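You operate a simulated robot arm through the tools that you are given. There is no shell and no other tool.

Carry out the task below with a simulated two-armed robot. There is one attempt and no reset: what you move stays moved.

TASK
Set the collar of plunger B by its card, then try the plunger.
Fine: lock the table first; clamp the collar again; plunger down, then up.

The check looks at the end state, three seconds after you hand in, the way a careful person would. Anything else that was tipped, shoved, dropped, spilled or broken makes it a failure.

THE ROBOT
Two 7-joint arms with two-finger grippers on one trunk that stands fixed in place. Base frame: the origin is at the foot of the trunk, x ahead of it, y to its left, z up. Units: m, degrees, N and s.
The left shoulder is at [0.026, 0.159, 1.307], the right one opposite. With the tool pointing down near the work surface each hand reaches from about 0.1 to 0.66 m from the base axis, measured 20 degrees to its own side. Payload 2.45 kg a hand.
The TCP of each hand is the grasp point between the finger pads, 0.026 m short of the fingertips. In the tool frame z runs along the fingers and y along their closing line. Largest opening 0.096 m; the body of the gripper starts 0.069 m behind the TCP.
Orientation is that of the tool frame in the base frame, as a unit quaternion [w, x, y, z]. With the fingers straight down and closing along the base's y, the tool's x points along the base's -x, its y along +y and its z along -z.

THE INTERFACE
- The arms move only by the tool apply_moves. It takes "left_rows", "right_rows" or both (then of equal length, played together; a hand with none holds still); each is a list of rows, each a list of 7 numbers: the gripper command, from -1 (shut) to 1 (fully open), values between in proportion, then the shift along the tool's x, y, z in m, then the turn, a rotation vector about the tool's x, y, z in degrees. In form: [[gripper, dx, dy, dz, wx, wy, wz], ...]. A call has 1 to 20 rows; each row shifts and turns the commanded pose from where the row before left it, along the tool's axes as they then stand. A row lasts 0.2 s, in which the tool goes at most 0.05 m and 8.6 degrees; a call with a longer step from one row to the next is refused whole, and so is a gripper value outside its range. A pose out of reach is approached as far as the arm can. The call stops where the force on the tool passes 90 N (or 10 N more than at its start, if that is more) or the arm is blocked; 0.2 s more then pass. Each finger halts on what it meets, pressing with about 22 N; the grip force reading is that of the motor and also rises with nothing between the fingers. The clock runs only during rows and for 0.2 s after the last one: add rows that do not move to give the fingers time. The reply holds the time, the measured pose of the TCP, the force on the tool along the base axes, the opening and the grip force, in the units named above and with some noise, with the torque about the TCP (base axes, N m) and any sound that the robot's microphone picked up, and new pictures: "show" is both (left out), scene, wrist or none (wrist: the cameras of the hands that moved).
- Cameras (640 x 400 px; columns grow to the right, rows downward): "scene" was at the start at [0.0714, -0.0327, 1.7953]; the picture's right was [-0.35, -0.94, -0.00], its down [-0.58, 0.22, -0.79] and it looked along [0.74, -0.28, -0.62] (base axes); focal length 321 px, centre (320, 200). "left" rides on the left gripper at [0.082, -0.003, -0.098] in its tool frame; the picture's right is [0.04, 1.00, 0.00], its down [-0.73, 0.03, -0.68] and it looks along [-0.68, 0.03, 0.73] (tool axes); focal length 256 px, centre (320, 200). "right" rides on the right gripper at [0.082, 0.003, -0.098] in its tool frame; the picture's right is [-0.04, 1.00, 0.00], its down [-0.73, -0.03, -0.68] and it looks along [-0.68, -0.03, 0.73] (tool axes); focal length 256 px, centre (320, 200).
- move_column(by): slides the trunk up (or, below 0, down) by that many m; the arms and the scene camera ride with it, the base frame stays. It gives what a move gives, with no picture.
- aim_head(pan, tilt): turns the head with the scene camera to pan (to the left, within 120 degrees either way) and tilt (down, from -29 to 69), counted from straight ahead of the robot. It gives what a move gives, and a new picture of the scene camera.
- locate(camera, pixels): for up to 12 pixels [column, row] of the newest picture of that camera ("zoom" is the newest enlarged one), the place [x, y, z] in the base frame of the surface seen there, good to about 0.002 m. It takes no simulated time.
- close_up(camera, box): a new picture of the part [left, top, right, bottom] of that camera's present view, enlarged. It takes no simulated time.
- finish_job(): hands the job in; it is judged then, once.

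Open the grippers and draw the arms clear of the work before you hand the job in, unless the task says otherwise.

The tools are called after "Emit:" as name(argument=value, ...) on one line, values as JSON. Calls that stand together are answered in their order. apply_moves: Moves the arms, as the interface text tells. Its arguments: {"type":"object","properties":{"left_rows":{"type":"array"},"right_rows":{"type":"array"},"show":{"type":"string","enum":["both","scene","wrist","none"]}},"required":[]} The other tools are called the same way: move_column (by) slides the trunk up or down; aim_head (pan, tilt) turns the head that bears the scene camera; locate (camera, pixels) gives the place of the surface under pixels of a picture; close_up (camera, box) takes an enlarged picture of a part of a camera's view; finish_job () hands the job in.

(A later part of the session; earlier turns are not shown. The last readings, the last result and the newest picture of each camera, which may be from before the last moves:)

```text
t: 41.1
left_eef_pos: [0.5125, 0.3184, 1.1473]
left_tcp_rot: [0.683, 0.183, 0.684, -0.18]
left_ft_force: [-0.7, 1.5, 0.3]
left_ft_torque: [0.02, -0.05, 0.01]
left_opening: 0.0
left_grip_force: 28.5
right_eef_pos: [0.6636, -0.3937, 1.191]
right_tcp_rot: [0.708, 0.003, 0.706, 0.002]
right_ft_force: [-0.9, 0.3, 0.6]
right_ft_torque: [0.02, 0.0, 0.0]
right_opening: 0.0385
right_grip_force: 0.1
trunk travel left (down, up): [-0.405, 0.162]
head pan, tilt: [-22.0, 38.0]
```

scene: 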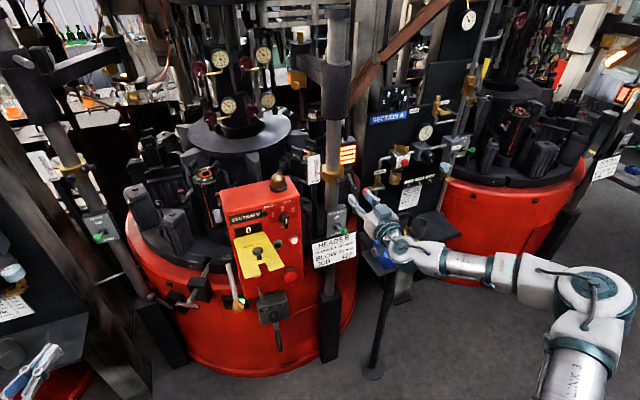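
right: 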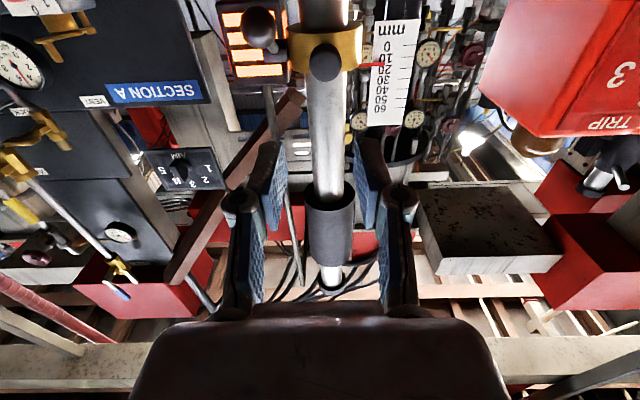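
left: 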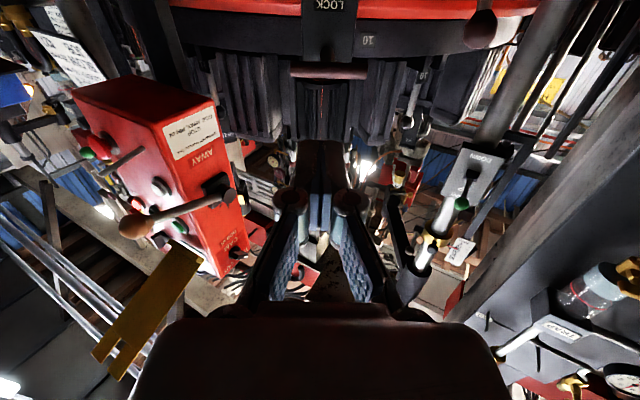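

The knob appears at (325,62), i.e. about (0.787,-0.390,1.167). I'll lower 2.4 cm, nudge, and advance to just in front of it.

Emit:
apply_moves(right_rows=[[-0.2, 0.024, 0.004, 0.01, 0, 0, 0], [-0.2, 0, 0, 0.025, 0, 0, 0], [-0.2, 0, 0, 0.025, 0, 0, 0], [-0.2, 0, 0, 0.015, 0, 0, 0], [-0.2, 0, 0, 0, 0, 0, 0]], show="both")

Emit:
close_up(camera="scene", box=[310, 140, 390, 210])

Emit:
close_up(camera="right", box=[220, 0, 420, 200])

```text
t: 42.3
left_eef_pos: [0.5127, 0.3191, 1.1477]
left_tcp_rot: [0.683, 0.183, 0.684, -0.18]
left_ft_force: [-0.6, 0.1, -0.2]
left_ft_torque: [-0.01, -0.02, -0.01]
left_opening: 0.0001
left_grip_force: 29.0
right_eef_pos: [0.7378, -0.3888, 1.1674]
right_tcp_rot: [0.708, 0.003, 0.706, 0.002]
right_ft_force: [-0.3, 0.1, 0.3]
right_ft_torque: [0.0, 0.04, 0.02]
right_opening: 0.0388
right_grip_force: 0.1
trunk travel left (down, up): [-0.405, 0.162]
head pan, tilt: [-22.0, 38.0]
```

scene: 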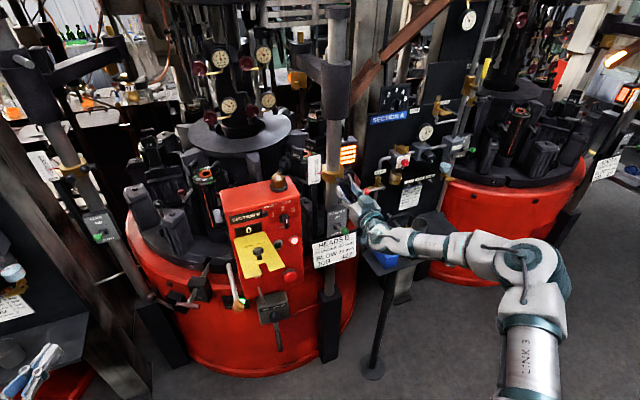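
right: 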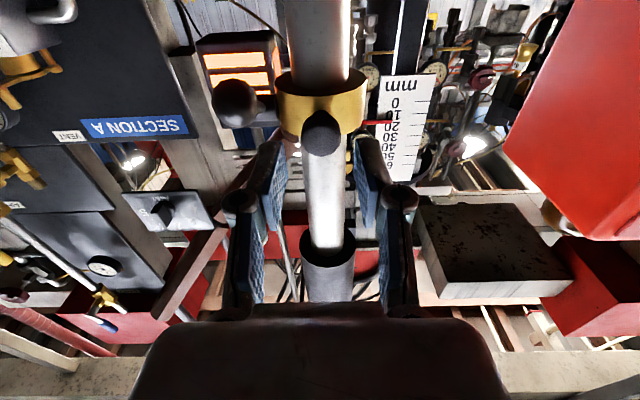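

```text
5.71 times, centred on (350, 175) of scene
```

zoom: 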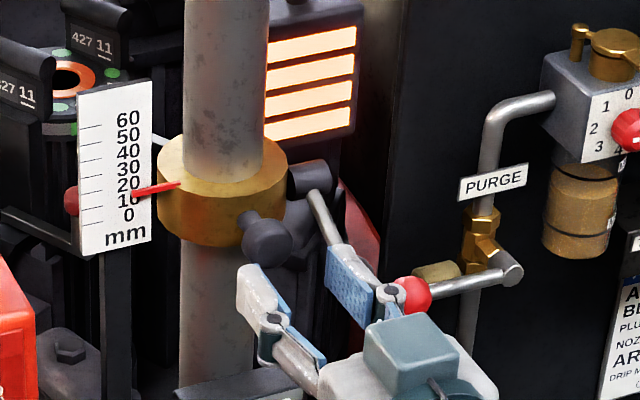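

```text
2.00 times, centred on (320, 100) of right
```

zoom: 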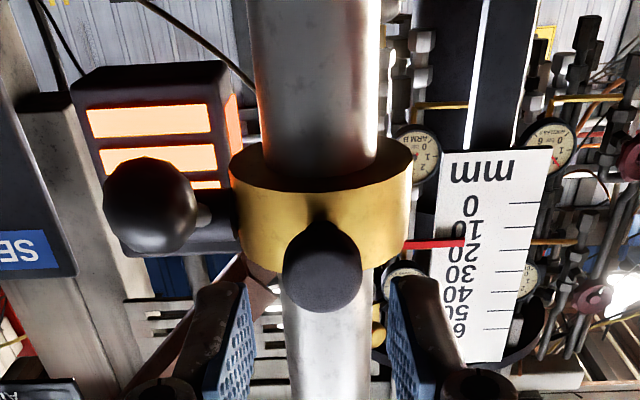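

The knob is centred between the fingers. To keep clear of the hanging ball, I'll narrow to ~34 mm, raise 4 mm, then advance onto the knob.

Emit:
apply_moves(right_rows=[[-0.3, -0.004, -0.001, 0.01, 0, 0, 0], [-0.3, 0, 0, 0.015, 0, 0, 0], [-0.3, 0, 0, 0.012, 0, 0, 0], [-0.3, 0, 0, 0.006, 0, 0, 0], [-0.3, 0, 0, 0, 0, 0, 0]], show="both")

Emit:
close_up(camera="scene", box=[310, 140, 390, 210])

Emit:
close_up(camera="right", box=[220, 60, 420, 260])

```text
t: 43.5
left_eef_pos: [0.5135, 0.3196, 1.1464]
left_tcp_rot: [0.683, 0.182, 0.684, -0.18]
left_ft_force: [0.6, -0.3, 0.3]
left_ft_torque: [-0.02, 0.02, 0.01]
left_opening: 0.0
left_grip_force: 28.7
right_eef_pos: [0.7823, -0.3901, 1.1716]
right_tcp_rot: [0.708, 0.002, 0.707, 0.002]
right_ft_force: [-0.1, -0.2, 0.6]
right_ft_torque: [0.0, -0.03, -0.01]
right_opening: 0.0334
right_grip_force: 0.1
trunk travel left (down, up): [-0.405, 0.162]
head pan, tilt: [-22.0, 38.0]
```

scene: 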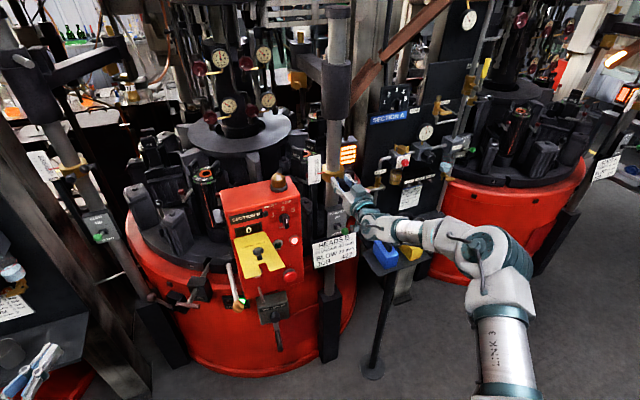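
right: 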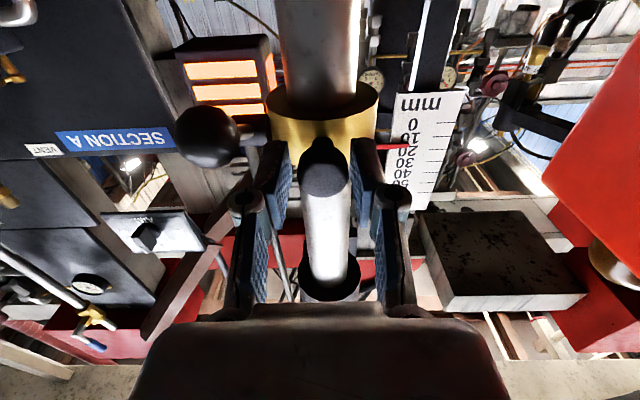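

```text
5.71 times, centred on (350, 175) of scene
```

zoom: 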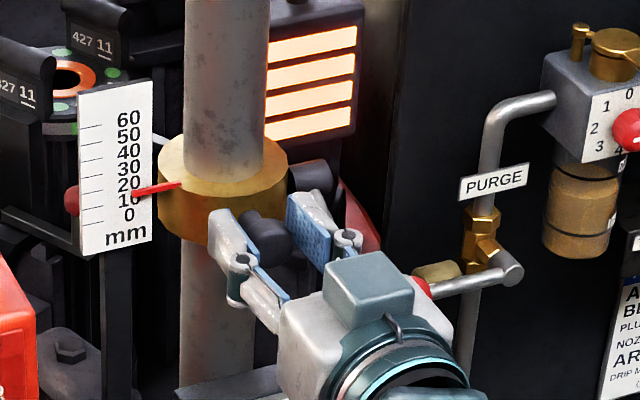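

```text
2.00 times, centred on (320, 160) of right
```

zoom: 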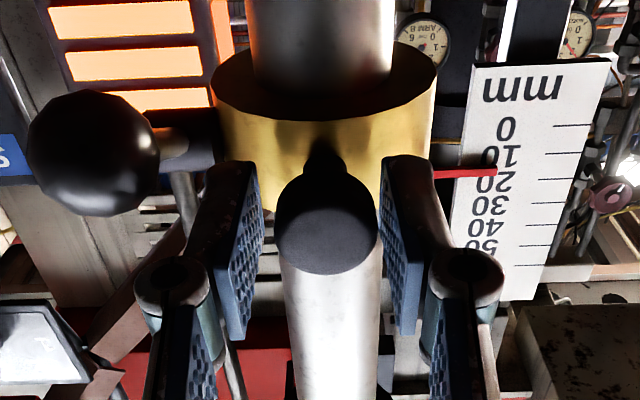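

The knob is between the pads. I'll close on it and lift a first 10 mm, reading the force.

Emit:
apply_moves(right_rows=[[-1, 0, 0, 0, 0, 0, 0], [-1, 0, 0, 0, 0, 0, 0], [-1, -0.004, 0, 0, 0, 0, 0], [-1, -0.003, 0, 0, 0, 0, 0], [-1, -0.003, 0, 0, 0, 0, 0]], show="both")

Emit:
close_up(camera="scene", box=[310, 140, 390, 210])

```text
t: 44.7
left_eef_pos: [0.5139, 0.3186, 1.1476]
left_tcp_rot: [0.683, 0.183, 0.684, -0.181]
left_ft_force: [0.7, 0.4, 0.7]
left_ft_torque: [-0.02, 0.01, 0.02]
left_opening: 0.0
left_grip_force: 28.7
right_eef_pos: [0.7822, -0.3883, 1.1798]
right_tcp_rot: [0.706, 0.002, 0.708, 0.003]
right_ft_force: [-5.2, 5.5, -11.6]
right_ft_torque: [0.04, 1.32, 0.13]
right_opening: 0.0245
right_grip_force: 45.0
trunk travel left (down, up): [-0.405, 0.162]
head pan, tilt: [-22.0, 38.0]
```

scene: 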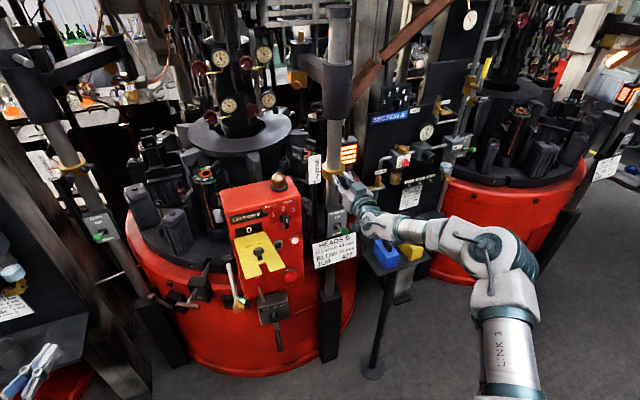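
right: 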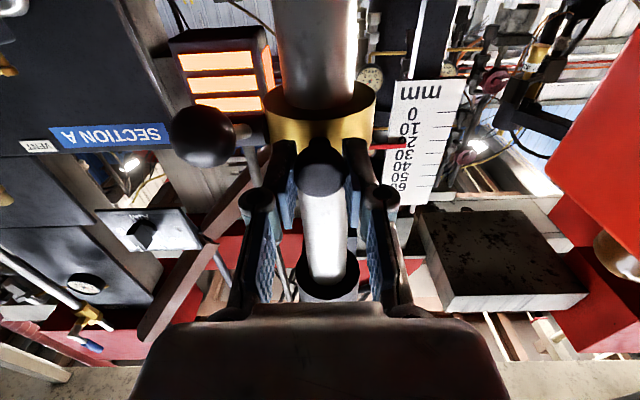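

```text
5.71 times, centred on (350, 175) of scene
```

zoom: 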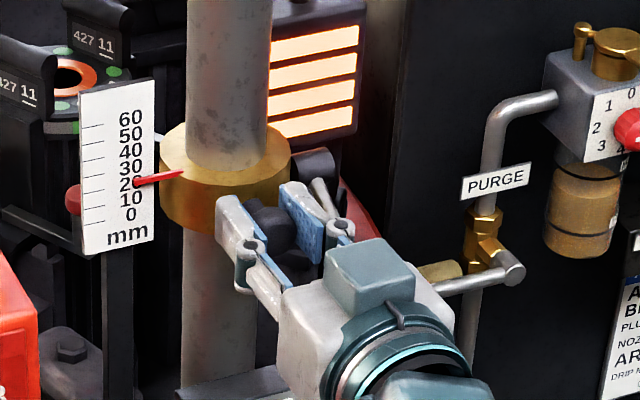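

The collar follows the hand (pointer now ≈21, resisting ~12 N). I'll lift about 16 mm more.

Emit:
apply_moves(right_rows=[[-1, -0.004, 0, 0, 0, 0, 0], [-1, -0.004, 0, 0, 0, 0, 0], [-1, -0.004, 0, 0, 0, 0, 0], [-1, -0.004, 0, 0, 0, 0, 0], [-1, 0, 0, 0, 0, 0, 0]], show="both")

Emit:
close_up(camera="scene", box=[310, 140, 370, 200])

Emit:
close_up(camera="right", box=[340, 60, 480, 220])

```text
t: 45.9
left_eef_pos: [0.5145, 0.3205, 1.1466]
left_tcp_rot: [0.683, 0.182, 0.684, -0.18]
left_ft_force: [0.1, 0.5, -0.4]
left_ft_torque: [0.01, 0.03, 0.03]
left_opening: 0.0001
left_grip_force: 28.4
right_eef_pos: [0.7832, -0.3882, 1.1976]
right_tcp_rot: [0.707, 0.002, 0.707, 0.002]
right_ft_force: [-3.3, 7.0, -11.5]
right_ft_torque: [-0.03, 0.75, 0.14]
right_opening: 0.0246
right_grip_force: 44.5
trunk travel left (down, up): [-0.405, 0.162]
head pan, tilt: [-22.0, 38.0]
```

scene: 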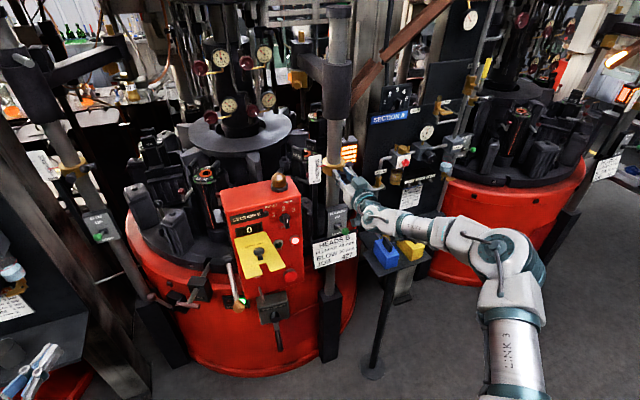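
right: 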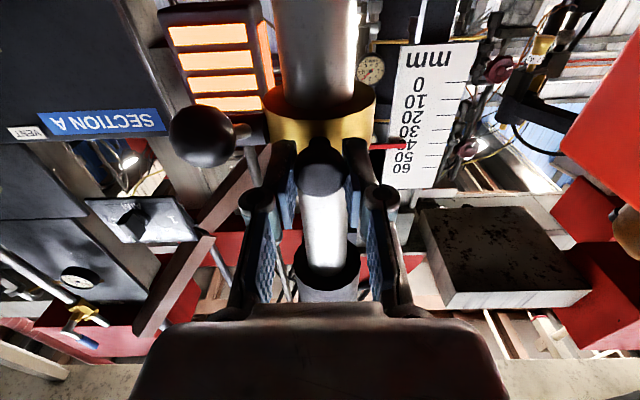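

```text
6.67 times, centred on (340, 170) of scene
```

zoom: 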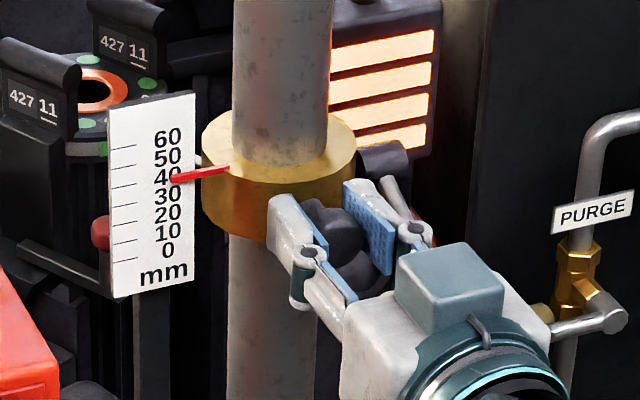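

```text
2.50 times, centred on (410, 140) of right
```

zoom: 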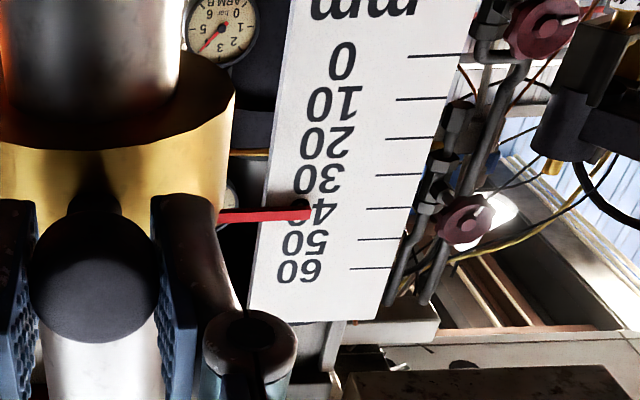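

The pointer looks very near 40. I'll measure the pointer tip and tick/label heights precisely in both views.

Emit:
locate(camera="zoom", pixels=[[300, 214], [280, 215], [240, 215], [436, 56], [422, 97], [412, 138], [400, 174], [390, 208], [378, 239], [370, 268]])

Emit:
close_up(camera="scene", box=[318, 152, 348, 182])

```text
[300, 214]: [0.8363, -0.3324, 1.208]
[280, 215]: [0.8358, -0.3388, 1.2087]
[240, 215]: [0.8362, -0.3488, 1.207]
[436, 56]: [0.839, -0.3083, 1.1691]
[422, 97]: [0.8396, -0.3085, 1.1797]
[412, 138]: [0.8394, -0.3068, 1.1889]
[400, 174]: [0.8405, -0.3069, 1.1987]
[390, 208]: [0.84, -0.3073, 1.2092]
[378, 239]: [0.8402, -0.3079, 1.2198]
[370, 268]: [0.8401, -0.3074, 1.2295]
```

```text
13.33 times, centred on (333, 167) of scene
```

zoom: 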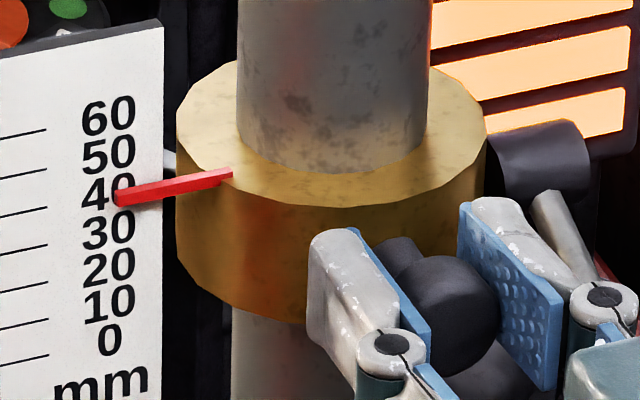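

Emit:
locate(camera="zoom", pixels=[[125, 190], [160, 180], [200, 173], [118, 200], [150, 195], [25, 211], [25, 172], [25, 247], [25, 133]])

```text
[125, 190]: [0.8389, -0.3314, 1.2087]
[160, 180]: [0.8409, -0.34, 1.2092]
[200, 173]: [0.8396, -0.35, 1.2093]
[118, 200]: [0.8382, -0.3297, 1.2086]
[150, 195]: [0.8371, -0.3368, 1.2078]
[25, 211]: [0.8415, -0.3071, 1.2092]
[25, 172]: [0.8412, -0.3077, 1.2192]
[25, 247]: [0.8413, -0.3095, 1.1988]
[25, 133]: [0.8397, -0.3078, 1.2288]
```

Pointer reads ≈39 mm (top 1.2089 vs the 40 tick 1.2092). I'll lift one more millimetre, then open the fingers slightly and back straight off to see whether the collar holds.

Emit:
apply_moves(right_rows=[[-1, -0.001, 0, 0, 0, 0, 0], [-1, 0, 0, 0, 0, 0, 0], [-0.45, 0, 0, 0, 0, 0, 0], [-0.3, 0, 0, -0.01, 0, 0, 0], [-0.3, 0, 0, -0.03, 0, 0, 0], [-0.3, 0, 0, -0.04, 0, 0, 0], [-0.3, 0, 0, -0.04, 0, 0, 0], [-0.3, 0, 0, 0, 0, 0, 0]], show="both")

Emit:
close_up(camera="scene", box=[310, 140, 370, 200])

Emit:
close_up(camera="right", box=[260, 0, 420, 120])

```text
t: 47.7
left_eef_pos: [0.5141, 0.3181, 1.1469]
left_tcp_rot: [0.683, 0.182, 0.685, -0.179]
left_ft_force: [-0.1, 0.3, 0.7]
left_ft_torque: [-0.01, -0.02, 0.0]
left_opening: 0.0002
left_grip_force: 28.6
right_eef_pos: [0.6641, -0.3901, 1.1983]
right_tcp_rot: [0.707, 0.003, 0.707, 0.0]
right_ft_force: [-0.5, 0.0, -0.4]
right_ft_torque: [-0.01, -0.02, 0.03]
right_opening: 0.0335
right_grip_force: 0.1
trunk travel left (down, up): [-0.405, 0.162]
head pan, tilt: [-22.0, 38.0]
```

scene: 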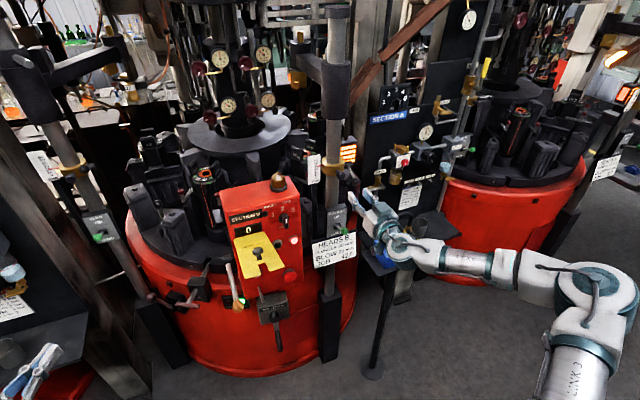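
right: 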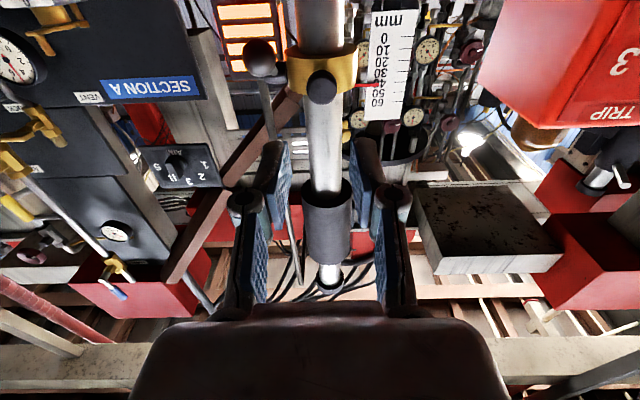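

```text
6.67 times, centred on (340, 170) of scene
```

zoom: 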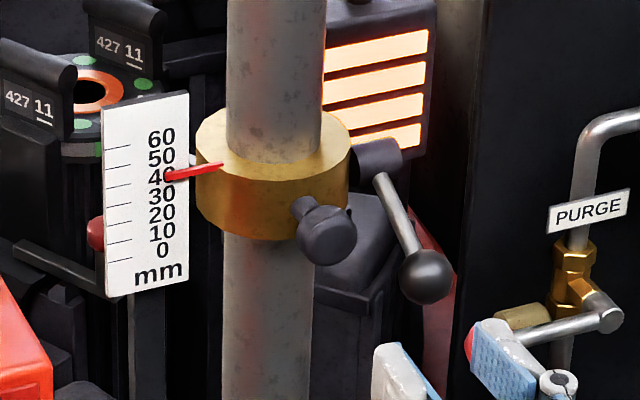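

```text
3.33 times, centred on (340, 60) of right
```

zoom: 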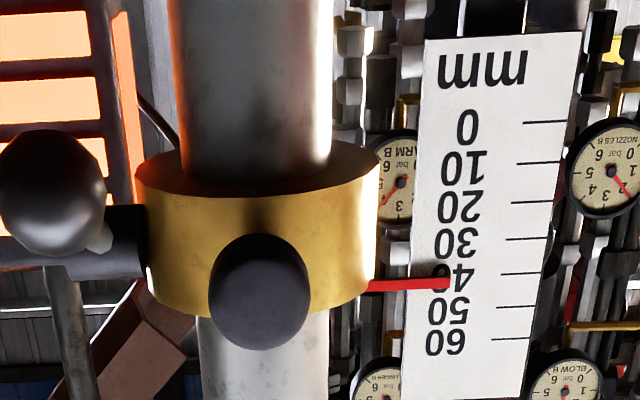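

The collar holds at about 40 with the hand off. Now I'll measure the lever's boss and ball so I can swing it back up to clamp.

Emit:
close_up(camera="scene", box=[325, 150, 365, 190])

```text
10.00 times, centred on (345, 170) of scene
```

zoom: 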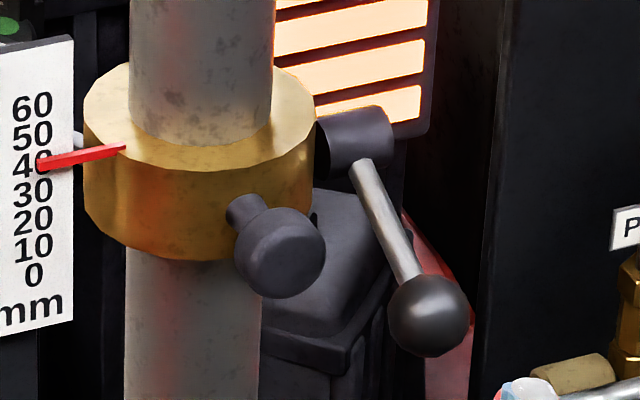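

Emit:
locate(camera="zoom", pixels=[[428, 312], [415, 295], [445, 330], [385, 220], [365, 175], [350, 130], [380, 130], [345, 115], [40, 165], [80, 155], [275, 245], [235, 212]])

```text
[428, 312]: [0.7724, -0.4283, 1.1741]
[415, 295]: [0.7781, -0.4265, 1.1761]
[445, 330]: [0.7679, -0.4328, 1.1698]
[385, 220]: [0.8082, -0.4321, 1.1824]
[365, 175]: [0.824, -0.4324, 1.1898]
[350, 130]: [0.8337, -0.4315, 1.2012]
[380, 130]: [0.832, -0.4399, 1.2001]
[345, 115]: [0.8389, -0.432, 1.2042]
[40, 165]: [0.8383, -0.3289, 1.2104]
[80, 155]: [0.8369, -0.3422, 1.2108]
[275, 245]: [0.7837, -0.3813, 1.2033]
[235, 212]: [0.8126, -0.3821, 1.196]
```

The lever now sits about 23° below horizontal (ball centre ≈(0.781,-0.433,1.1675), pivot ≈(0.845,·,1.195)), and was 20° above when clamped. To stay clear of the knob, I'll roll the hand 90° so the fingers close vertically and slip slimly beside it.

Emit:
apply_moves(right_rows=[[-0.3, 0, 0, -0.02, 0, 0, -8.2], [-0.3, 0, 0, -0.02, 0, 0, -8.2], [-0.3, 0, 0, 0, 0, 0, -8.2], [-0.3, 0, 0, 0, 0, 0, -8.2], [-0.3, 0, 0, 0, 0, 0, -8.2], [-0.3, 0, 0, 0, 0, 0, -8.2], [-0.3, 0, 0, 0, 0, 0, -8.2], [-0.3, 0, 0, 0, 0, 0, -8.2], [-0.3, 0, 0, 0, 0, 0, -8.2], [-0.3, 0, 0, 0, 0, 0, -8.2], [-0.3, 0, 0, 0, 0, 0, -8.0], [-0.3, 0, 0, 0, 0, 0, 0]], show="both")

```text
t: 50.3
left_eef_pos: [0.5131, 0.3176, 1.1473]
left_tcp_rot: [0.683, 0.183, 0.684, -0.18]
left_ft_force: [0.1, 0.1, 0.4]
left_ft_torque: [0.0, 0.03, -0.03]
left_opening: 0.0
left_grip_force: 28.7
right_eef_pos: [0.6226, -0.3897, 1.198]
right_tcp_rot: [0.501, -0.498, 0.501, -0.5]
right_ft_force: [0.2, 0.0, 0.8]
right_ft_torque: [0.0, -0.01, 0.0]
right_opening: 0.0332
right_grip_force: 0.1
trunk travel left (down, up): [-0.405, 0.162]
head pan, tilt: [-22.0, 38.0]
```

scene: 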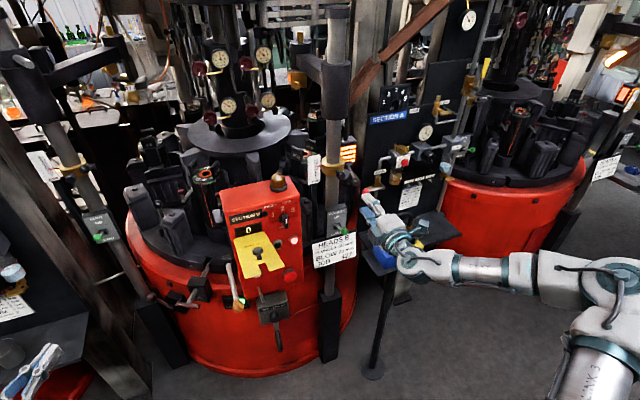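
right: 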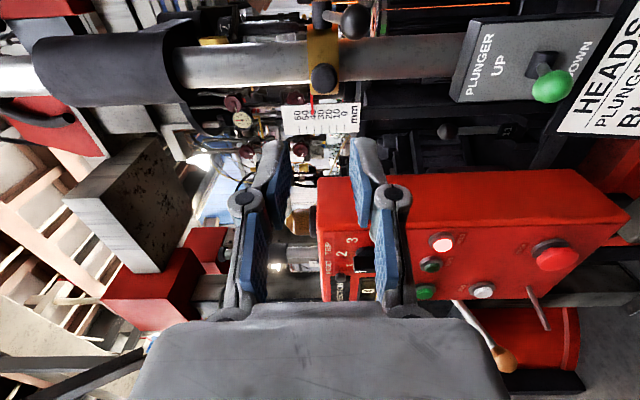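

Rolled cleanly. I'll move to in front of the ball (y -0.433, z 1.168), fingers opened ~36 mm above and below it.

Emit:
apply_moves(right_rows=[[-0.25, 0.02, 0.015, 0.01, 0, 0, 0], [-0.25, 0.023, 0.015, 0.02, 0, 0, 0], [-0.25, 0, 0, 0.025, 0, 0, 0], [-0.25, 0, 0, 0.022, 0, 0, 0], [-0.25, 0, 0, 0, 0, 0, 0]], show="both")

Emit:
close_up(camera="right", box=[200, 0, 440, 200])

Emit:
close_up(camera="scene", box=[310, 140, 390, 210])

```text
t: 51.5
left_eef_pos: [0.5128, 0.321, 1.148]
left_tcp_rot: [0.683, 0.183, 0.684, -0.179]
left_ft_force: [0.3, -0.8, 1.1]
left_ft_torque: [0.02, 0.01, -0.02]
left_opening: 0.0002
left_grip_force: 28.8
right_eef_pos: [0.6974, -0.4327, 1.1688]
right_tcp_rot: [0.501, -0.497, 0.502, -0.5]
right_ft_force: [0.1, 0.2, 0.1]
right_ft_torque: [-0.01, 0.0, 0.06]
right_opening: 0.0361
right_grip_force: 0.0
trunk travel left (down, up): [-0.405, 0.162]
head pan, tilt: [-22.0, 38.0]
```

scene: 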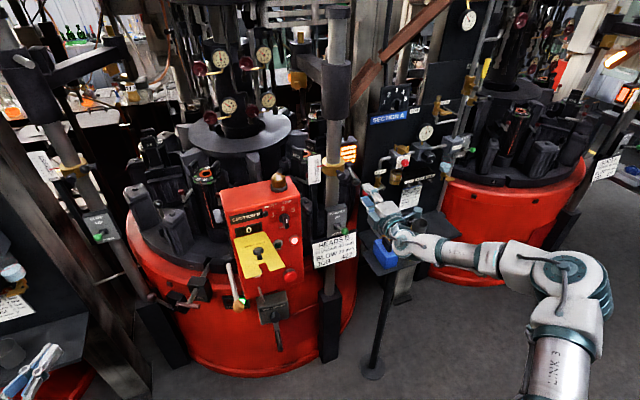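
right: 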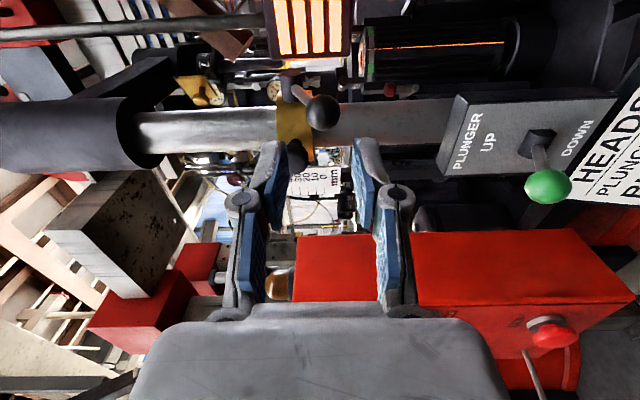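

```text
2.00 times, centred on (320, 100) of right
```

zoom: 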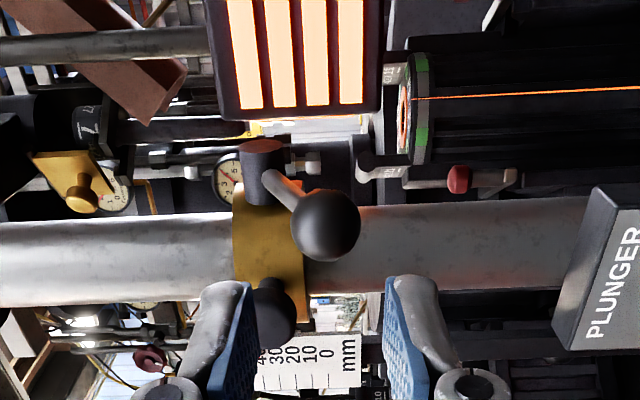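

```text
5.71 times, centred on (350, 175) of scene
```

zoom: 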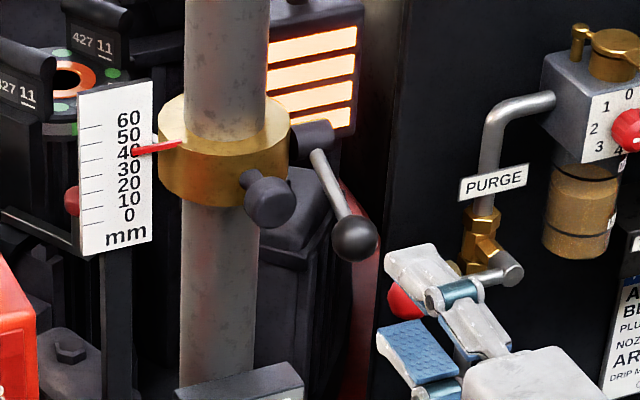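

The ball sits centred between the two fingers in the wrist view (322,112). I'll advance about 6.8 cm so that they straddle it.

Emit:
apply_moves(right_rows=[[-0.25, 0, 0, 0.025, 0, 0, 0], [-0.25, 0, 0, 0.025, 0, 0, 0], [-0.25, 0, 0, 0.018, 0, 0, 0], [-0.25, 0, 0, 0, 0, 0, 0]], show="both")

Emit:
close_up(camera="right", box=[200, 60, 440, 260])

Emit:
close_up(camera="scene", box=[310, 140, 390, 210])

```text
t: 52.5
left_eef_pos: [0.5131, 0.32, 1.1477]
left_tcp_rot: [0.683, 0.183, 0.684, -0.18]
left_ft_force: [0.8, 0.2, 0.0]
left_ft_torque: [0.02, -0.03, 0.0]
left_opening: 0.0
left_grip_force: 28.5
right_eef_pos: [0.7659, -0.4329, 1.1703]
right_tcp_rot: [0.502, -0.497, 0.502, -0.499]
right_ft_force: [-0.2, 0.4, 0.5]
right_ft_torque: [-0.02, -0.01, -0.02]
right_opening: 0.0359
right_grip_force: 0.0
trunk travel left (down, up): [-0.405, 0.162]
head pan, tilt: [-22.0, 38.0]
```

scene: 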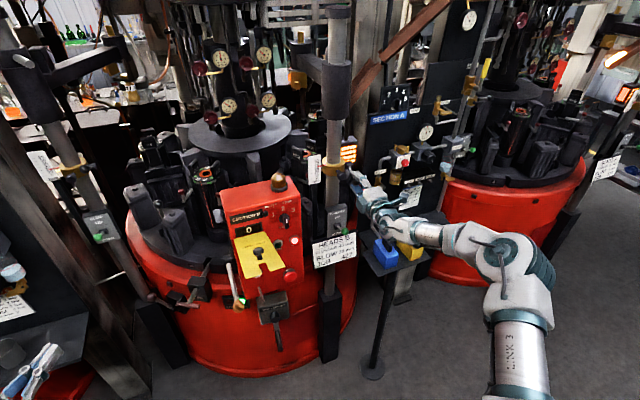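
right: 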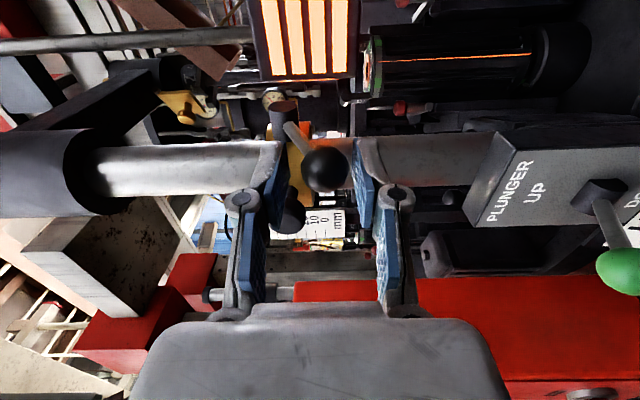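

```text
2.00 times, centred on (320, 160) of right
```

zoom: 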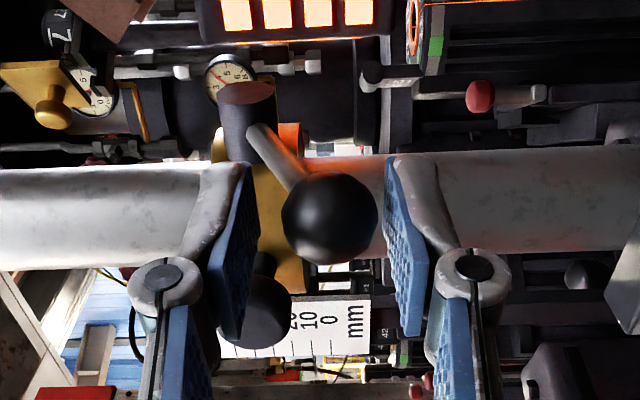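

```text
5.71 times, centred on (350, 175) of scene
```

zoom: 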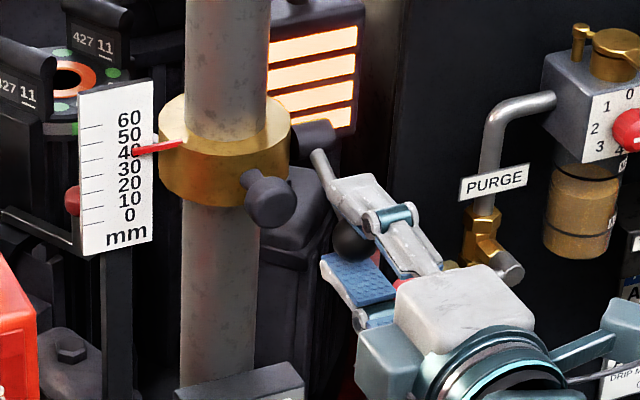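

The ball is caged between the pads. I'll raise the hand slowly so the lower pad lifts the ball, and see whether the lever turns or the collar slides.

Emit:
apply_moves(right_rows=[[-0.25, 0, -0.005, 0, 0, 0, 0], [-0.25, 0, -0.004, 0, 0, 0, 0], [-0.25, 0, -0.003, -0.0005, 0, 0, 0], [-0.25, 0, -0.003, -0.0005, 0, 0, 0]], show="both")

Emit:
close_up(camera="right", box=[200, 60, 440, 260])

Emit:
close_up(camera="scene", box=[310, 140, 390, 210])

```text
t: 53.5
left_eef_pos: [0.5127, 0.3186, 1.1465]
left_tcp_rot: [0.683, 0.183, 0.684, -0.18]
left_ft_force: [0.7, 0.3, 0.1]
left_ft_torque: [0.0, 0.0, 0.02]
left_opening: 0.0
left_grip_force: 29.0
right_eef_pos: [0.7668, -0.433, 1.1821]
right_tcp_rot: [0.502, -0.497, 0.501, -0.499]
right_ft_force: [-0.4, -0.7, -2.8]
right_ft_torque: [-0.01, 0.05, -0.02]
right_opening: 0.0384
right_grip_force: 1.6
trunk travel left (down, up): [-0.405, 0.162]
head pan, tilt: [-22.0, 38.0]
```

scene: 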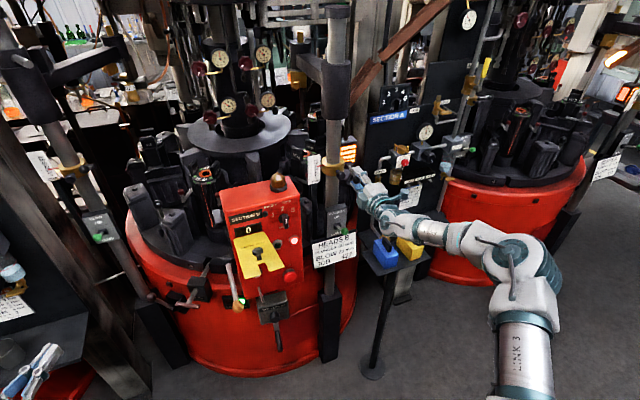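
right: 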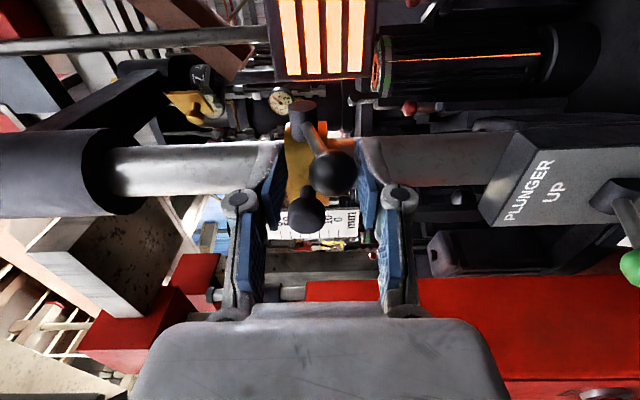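

```text
2.00 times, centred on (320, 160) of right
```

zoom: 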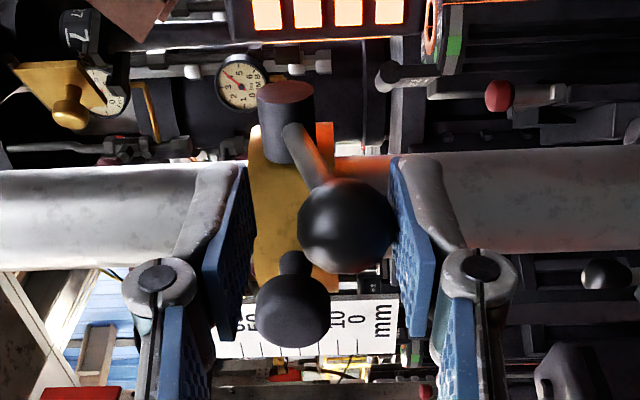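

```text
5.71 times, centred on (350, 175) of scene
```

zoom: 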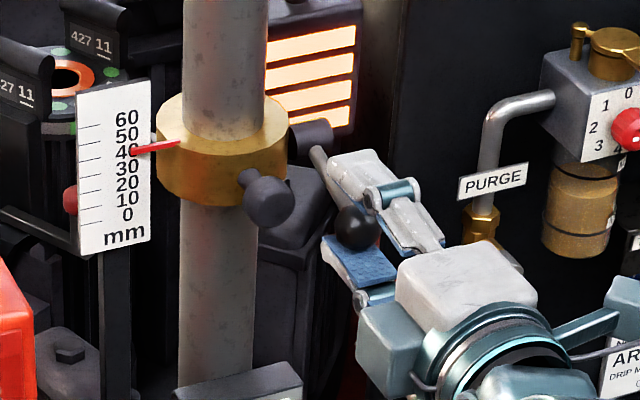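

Contact made (fingers pushed open slightly, ~3 N), collar unchanged at 40. I'll close gently onto the ball and keep raising.

Emit:
apply_moves(right_rows=[[-1, 0, 0, 0, 0, 0, 0], [-1, 0, -0.003, -0.0005, 0, 0, 0], [-1, 0, -0.003, -0.0005, 0, 0, 0], [-1, 0, -0.003, -0.0005, 0, 0, 0]], show="both")

Emit:
close_up(camera="right", box=[200, 60, 440, 260])

Emit:
close_up(camera="scene", box=[310, 140, 390, 210])

```text
t: 54.5
left_eef_pos: [0.5144, 0.3186, 1.1465]
left_tcp_rot: [0.683, 0.183, 0.684, -0.18]
left_ft_force: [0.1, -0.2, -0.3]
left_ft_torque: [0.0, 0.0, 0.03]
left_opening: 0.0
left_grip_force: 28.7
right_eef_pos: [0.7649, -0.4336, 1.1897]
right_tcp_rot: [0.502, -0.497, 0.502, -0.498]
right_ft_force: [-1.7, 1.5, -7.9]
right_ft_torque: [0.01, 0.43, 0.04]
right_opening: 0.0243
right_grip_force: 45.3
trunk travel left (down, up): [-0.405, 0.162]
head pan, tilt: [-22.0, 38.0]
```

scene: 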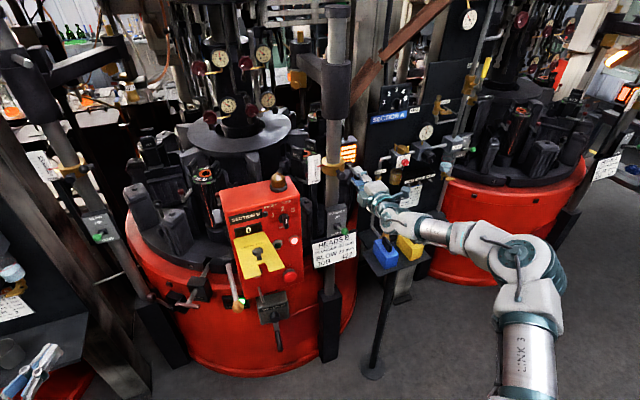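
right: 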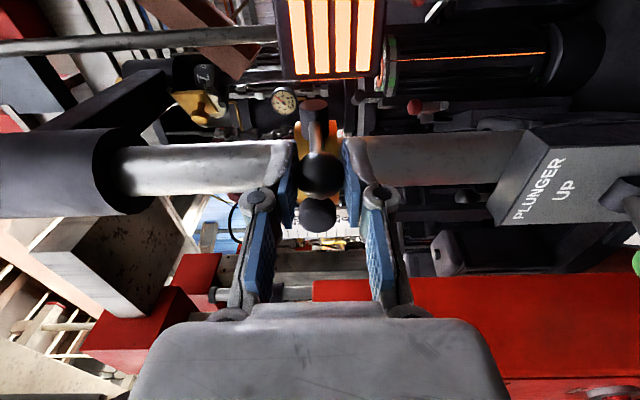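

```text
2.00 times, centred on (320, 160) of right
```

zoom: 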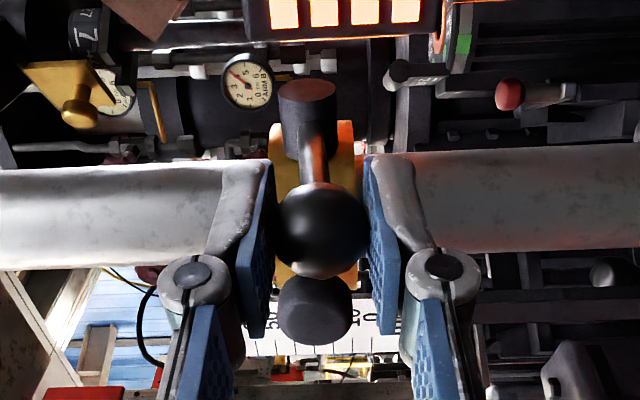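

```text
5.71 times, centred on (350, 175) of scene
```

zoom: 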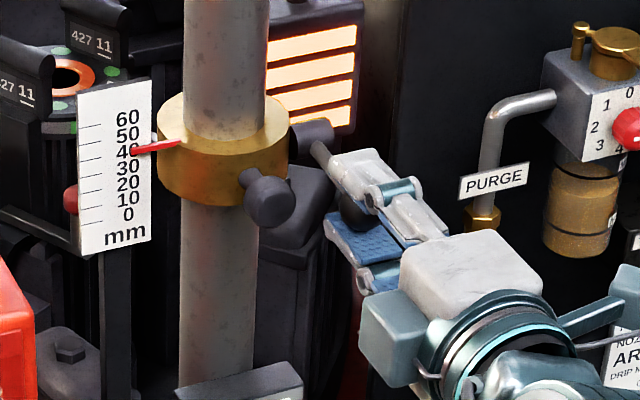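

The lever is turning (now near horizontal, 8 N) and the pointer remains at 40. I'll keep raising along the arc.

Emit:
apply_moves(right_rows=[[-1, 0, -0.004, 0, 0, 0, 0], [-1, 0, -0.004, 0.0003, 0, 0, 0], [-1, 0, -0.004, 0.0006, 0, 0, 0], [-1, 0, 0, 0, 0, 0, 0]], show="both")

Emit:
close_up(camera="scene", box=[310, 140, 390, 210])

```text
t: 55.5
left_eef_pos: [0.5135, 0.3174, 1.1473]
left_tcp_rot: [0.682, 0.183, 0.684, -0.18]
left_ft_force: [0.0, 0.2, -0.8]
left_ft_torque: [-0.01, 0.03, -0.01]
left_opening: 0.0
left_grip_force: 28.2
right_eef_pos: [0.7659, -0.4332, 1.2031]
right_tcp_rot: [0.501, -0.497, 0.502, -0.499]
right_ft_force: [2.0, 0.3, -4.3]
right_ft_torque: [-0.02, 0.3, 0.04]
right_opening: 0.0242
right_grip_force: 45.8
trunk travel left (down, up): [-0.405, 0.162]
head pan, tilt: [-22.0, 38.0]
```

scene: 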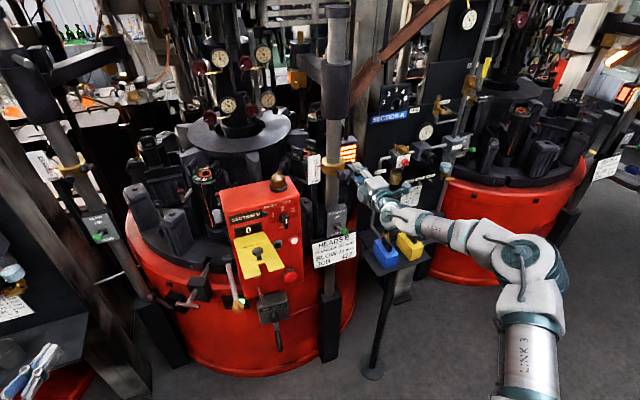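
right: 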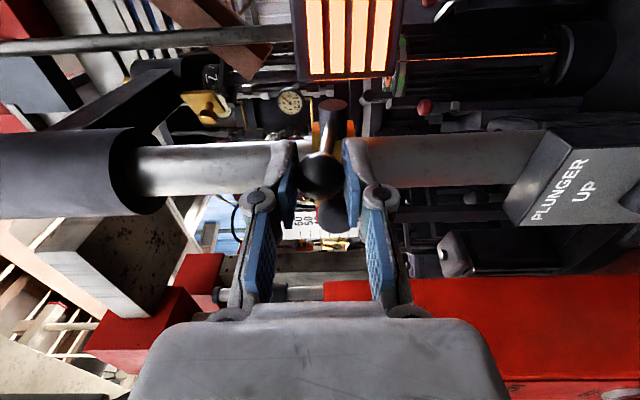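

```text
5.71 times, centred on (350, 175) of scene
```

zoom: 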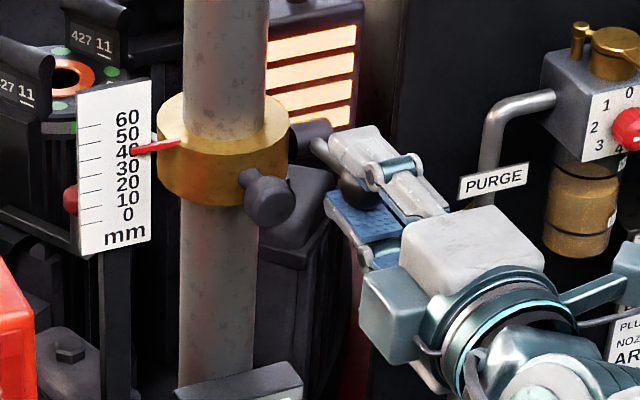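

Pointer steady at 40, lever about 6° above horizontal. I'll keep raising to its clamped stop (~z 1.219).

Emit:
apply_moves(right_rows=[[-1, 0, -0.004, 0.0008, 0, 0, 0], [-1, 0, -0.004, 0.001, 0, 0, 0], [-1, 0, -0.004, 0.0013, 0, 0, 0], [-1, 0, -0.003, 0.001, 0, 0, 0], [-1, 0, 0, 0, 0, 0, 0]], show="both")

Emit:
close_up(camera="scene", box=[310, 140, 390, 210])

Emit:
close_up(camera="right", box=[200, 60, 440, 260])

```text
t: 56.7
left_eef_pos: [0.5148, 0.3191, 1.1469]
left_tcp_rot: [0.682, 0.183, 0.685, -0.179]
left_ft_force: [-1.0, -0.1, 0.0]
left_ft_torque: [-0.03, -0.01, 0.0]
left_opening: 0.0
left_grip_force: 28.2
right_eef_pos: [0.772, -0.4331, 1.2186]
right_tcp_rot: [0.501, -0.497, 0.503, -0.499]
right_ft_force: [0.4, 0.7, -5.7]
right_ft_torque: [-0.01, 0.4, 0.33]
right_opening: 0.0242
right_grip_force: 44.9
trunk travel left (down, up): [-0.405, 0.162]
head pan, tilt: [-22.0, 38.0]
```

scene: 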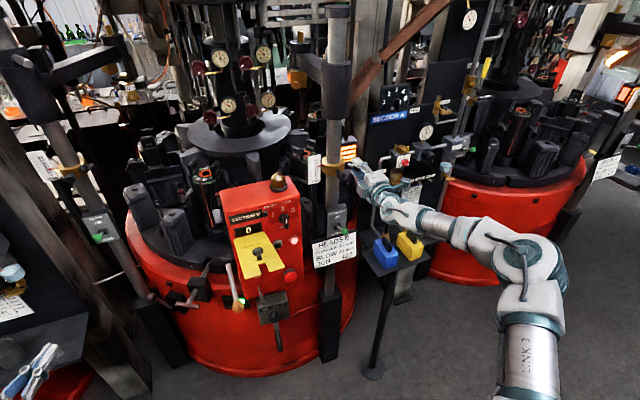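
right: 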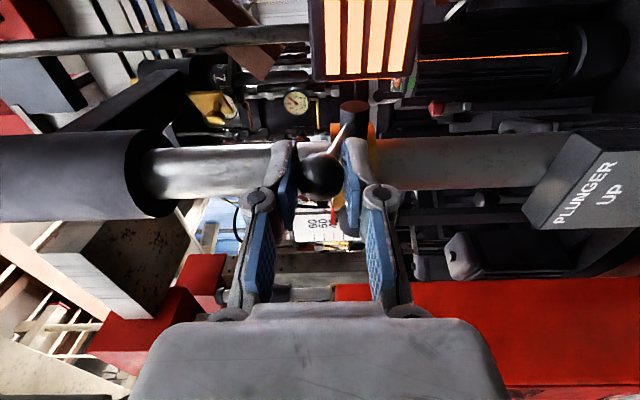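

```text
5.71 times, centred on (350, 175) of scene
```

zoom: 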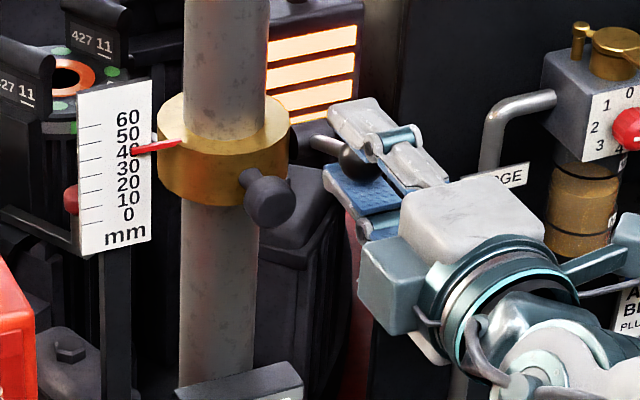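

```text
2.00 times, centred on (320, 160) of right
```

zoom: 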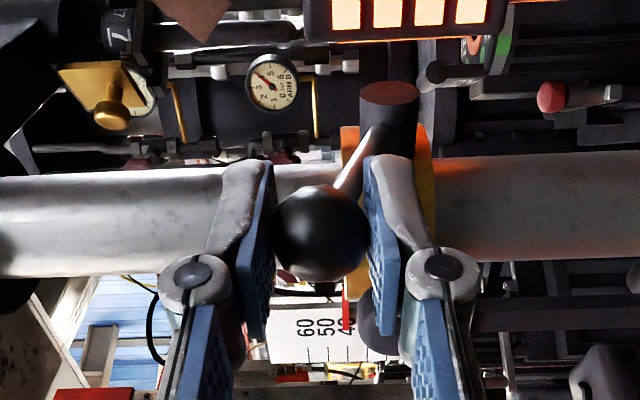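

The lever is back at about +20° with the pointer still at 40. I'll press a little further up to seat it firmly against its clamped stop.

Emit:
apply_moves(right_rows=[[-1, 0, -0.002, 0.0007, 0, 0, 0], [-1, 0, -0.002, 0.0007, 0, 0, 0], [-1, 0, -0.002, 0.0007, 0, 0, 0], [-1, 0, 0, 0, 0, 0, 0]], show="both")

Emit:
close_up(camera="scene", box=[310, 140, 390, 210])

```text
t: 57.7
left_eef_pos: [0.5144, 0.3195, 1.147]
left_tcp_rot: [0.683, 0.182, 0.684, -0.181]
left_ft_force: [-0.3, 0.3, -0.5]
left_ft_torque: [0.0, 0.0, -0.02]
left_opening: 0.0
left_grip_force: 28.3
right_eef_pos: [0.7712, -0.434, 1.222]
right_tcp_rot: [0.501, -0.499, 0.503, -0.498]
right_ft_force: [-10.4, 4.2, -17.8]
right_ft_torque: [-0.01, 1.29, 0.08]
right_opening: 0.0245
right_grip_force: 45.4
trunk travel left (down, up): [-0.405, 0.162]
head pan, tilt: [-22.0, 38.0]
```

scene: 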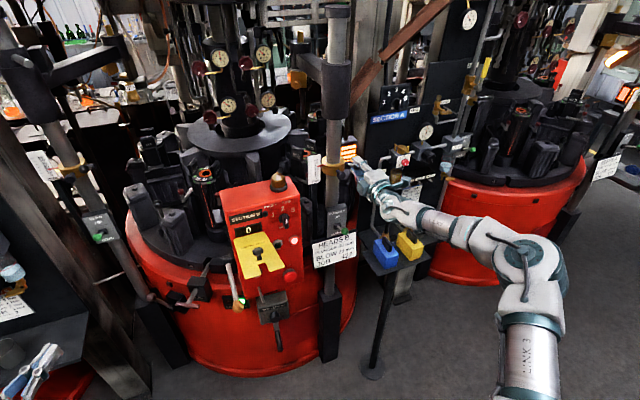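
right: 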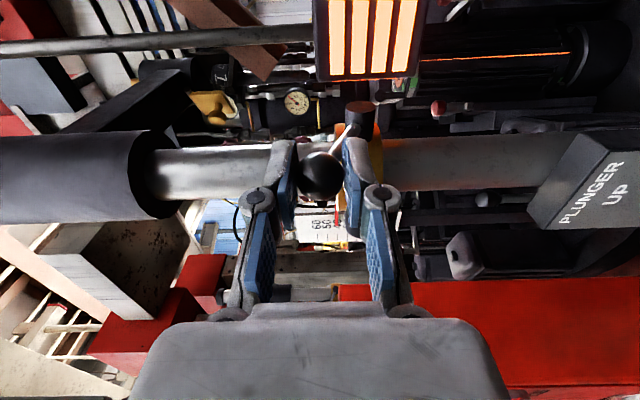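

```text
5.71 times, centred on (350, 175) of scene
```

zoom: 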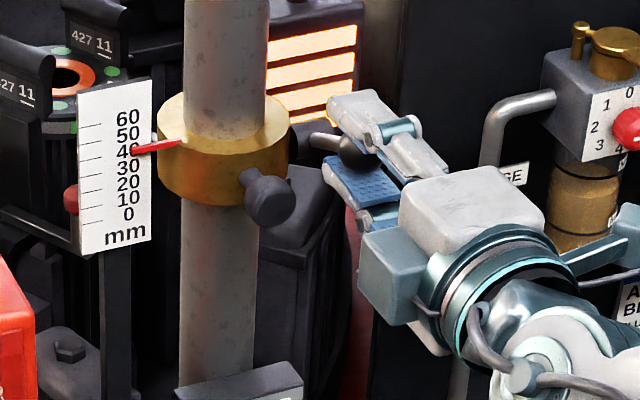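

It now resists with ~20 N, as it did in its original clamped position. One more small press to be sure it's fully seated, then release and back off.

Emit:
apply_moves(right_rows=[[-1, 0, -0.002, 0.0007, 0, 0, 0], [-1, 0, 0, 0, 0, 0, 0]], show="none")

Emit:
close_up(camera="scene", box=[310, 140, 390, 210])

```text
t: 58.3
left_eef_pos: [0.514, 0.3192, 1.1477]
left_tcp_rot: [0.683, 0.182, 0.684, -0.179]
left_ft_force: [-0.1, 0.6, 0.2]
left_ft_torque: [0.0, 0.0, -0.01]
left_opening: 0.0002
left_grip_force: 28.4
right_eef_pos: [0.772, -0.4327, 1.222]
right_tcp_rot: [0.5, -0.501, 0.503, -0.496]
right_ft_force: [-19.2, 8.1, -27.4]
right_ft_torque: [-0.13, 1.17, -0.28]
right_opening: 0.0246
right_grip_force: 44.8
trunk travel left (down, up): [-0.405, 0.162]
head pan, tilt: [-22.0, 38.0]
```

```text
5.71 times, centred on (350, 175) of scene
```

zoom: 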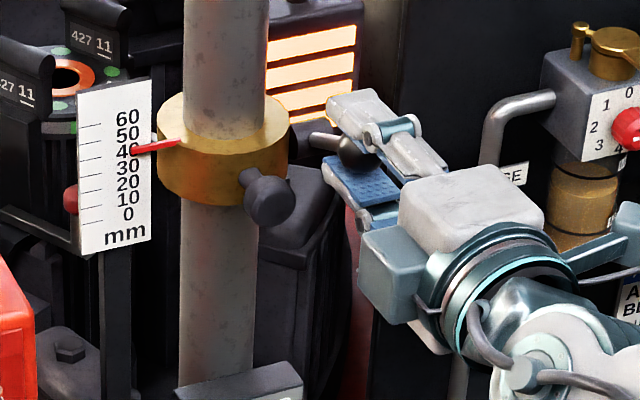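

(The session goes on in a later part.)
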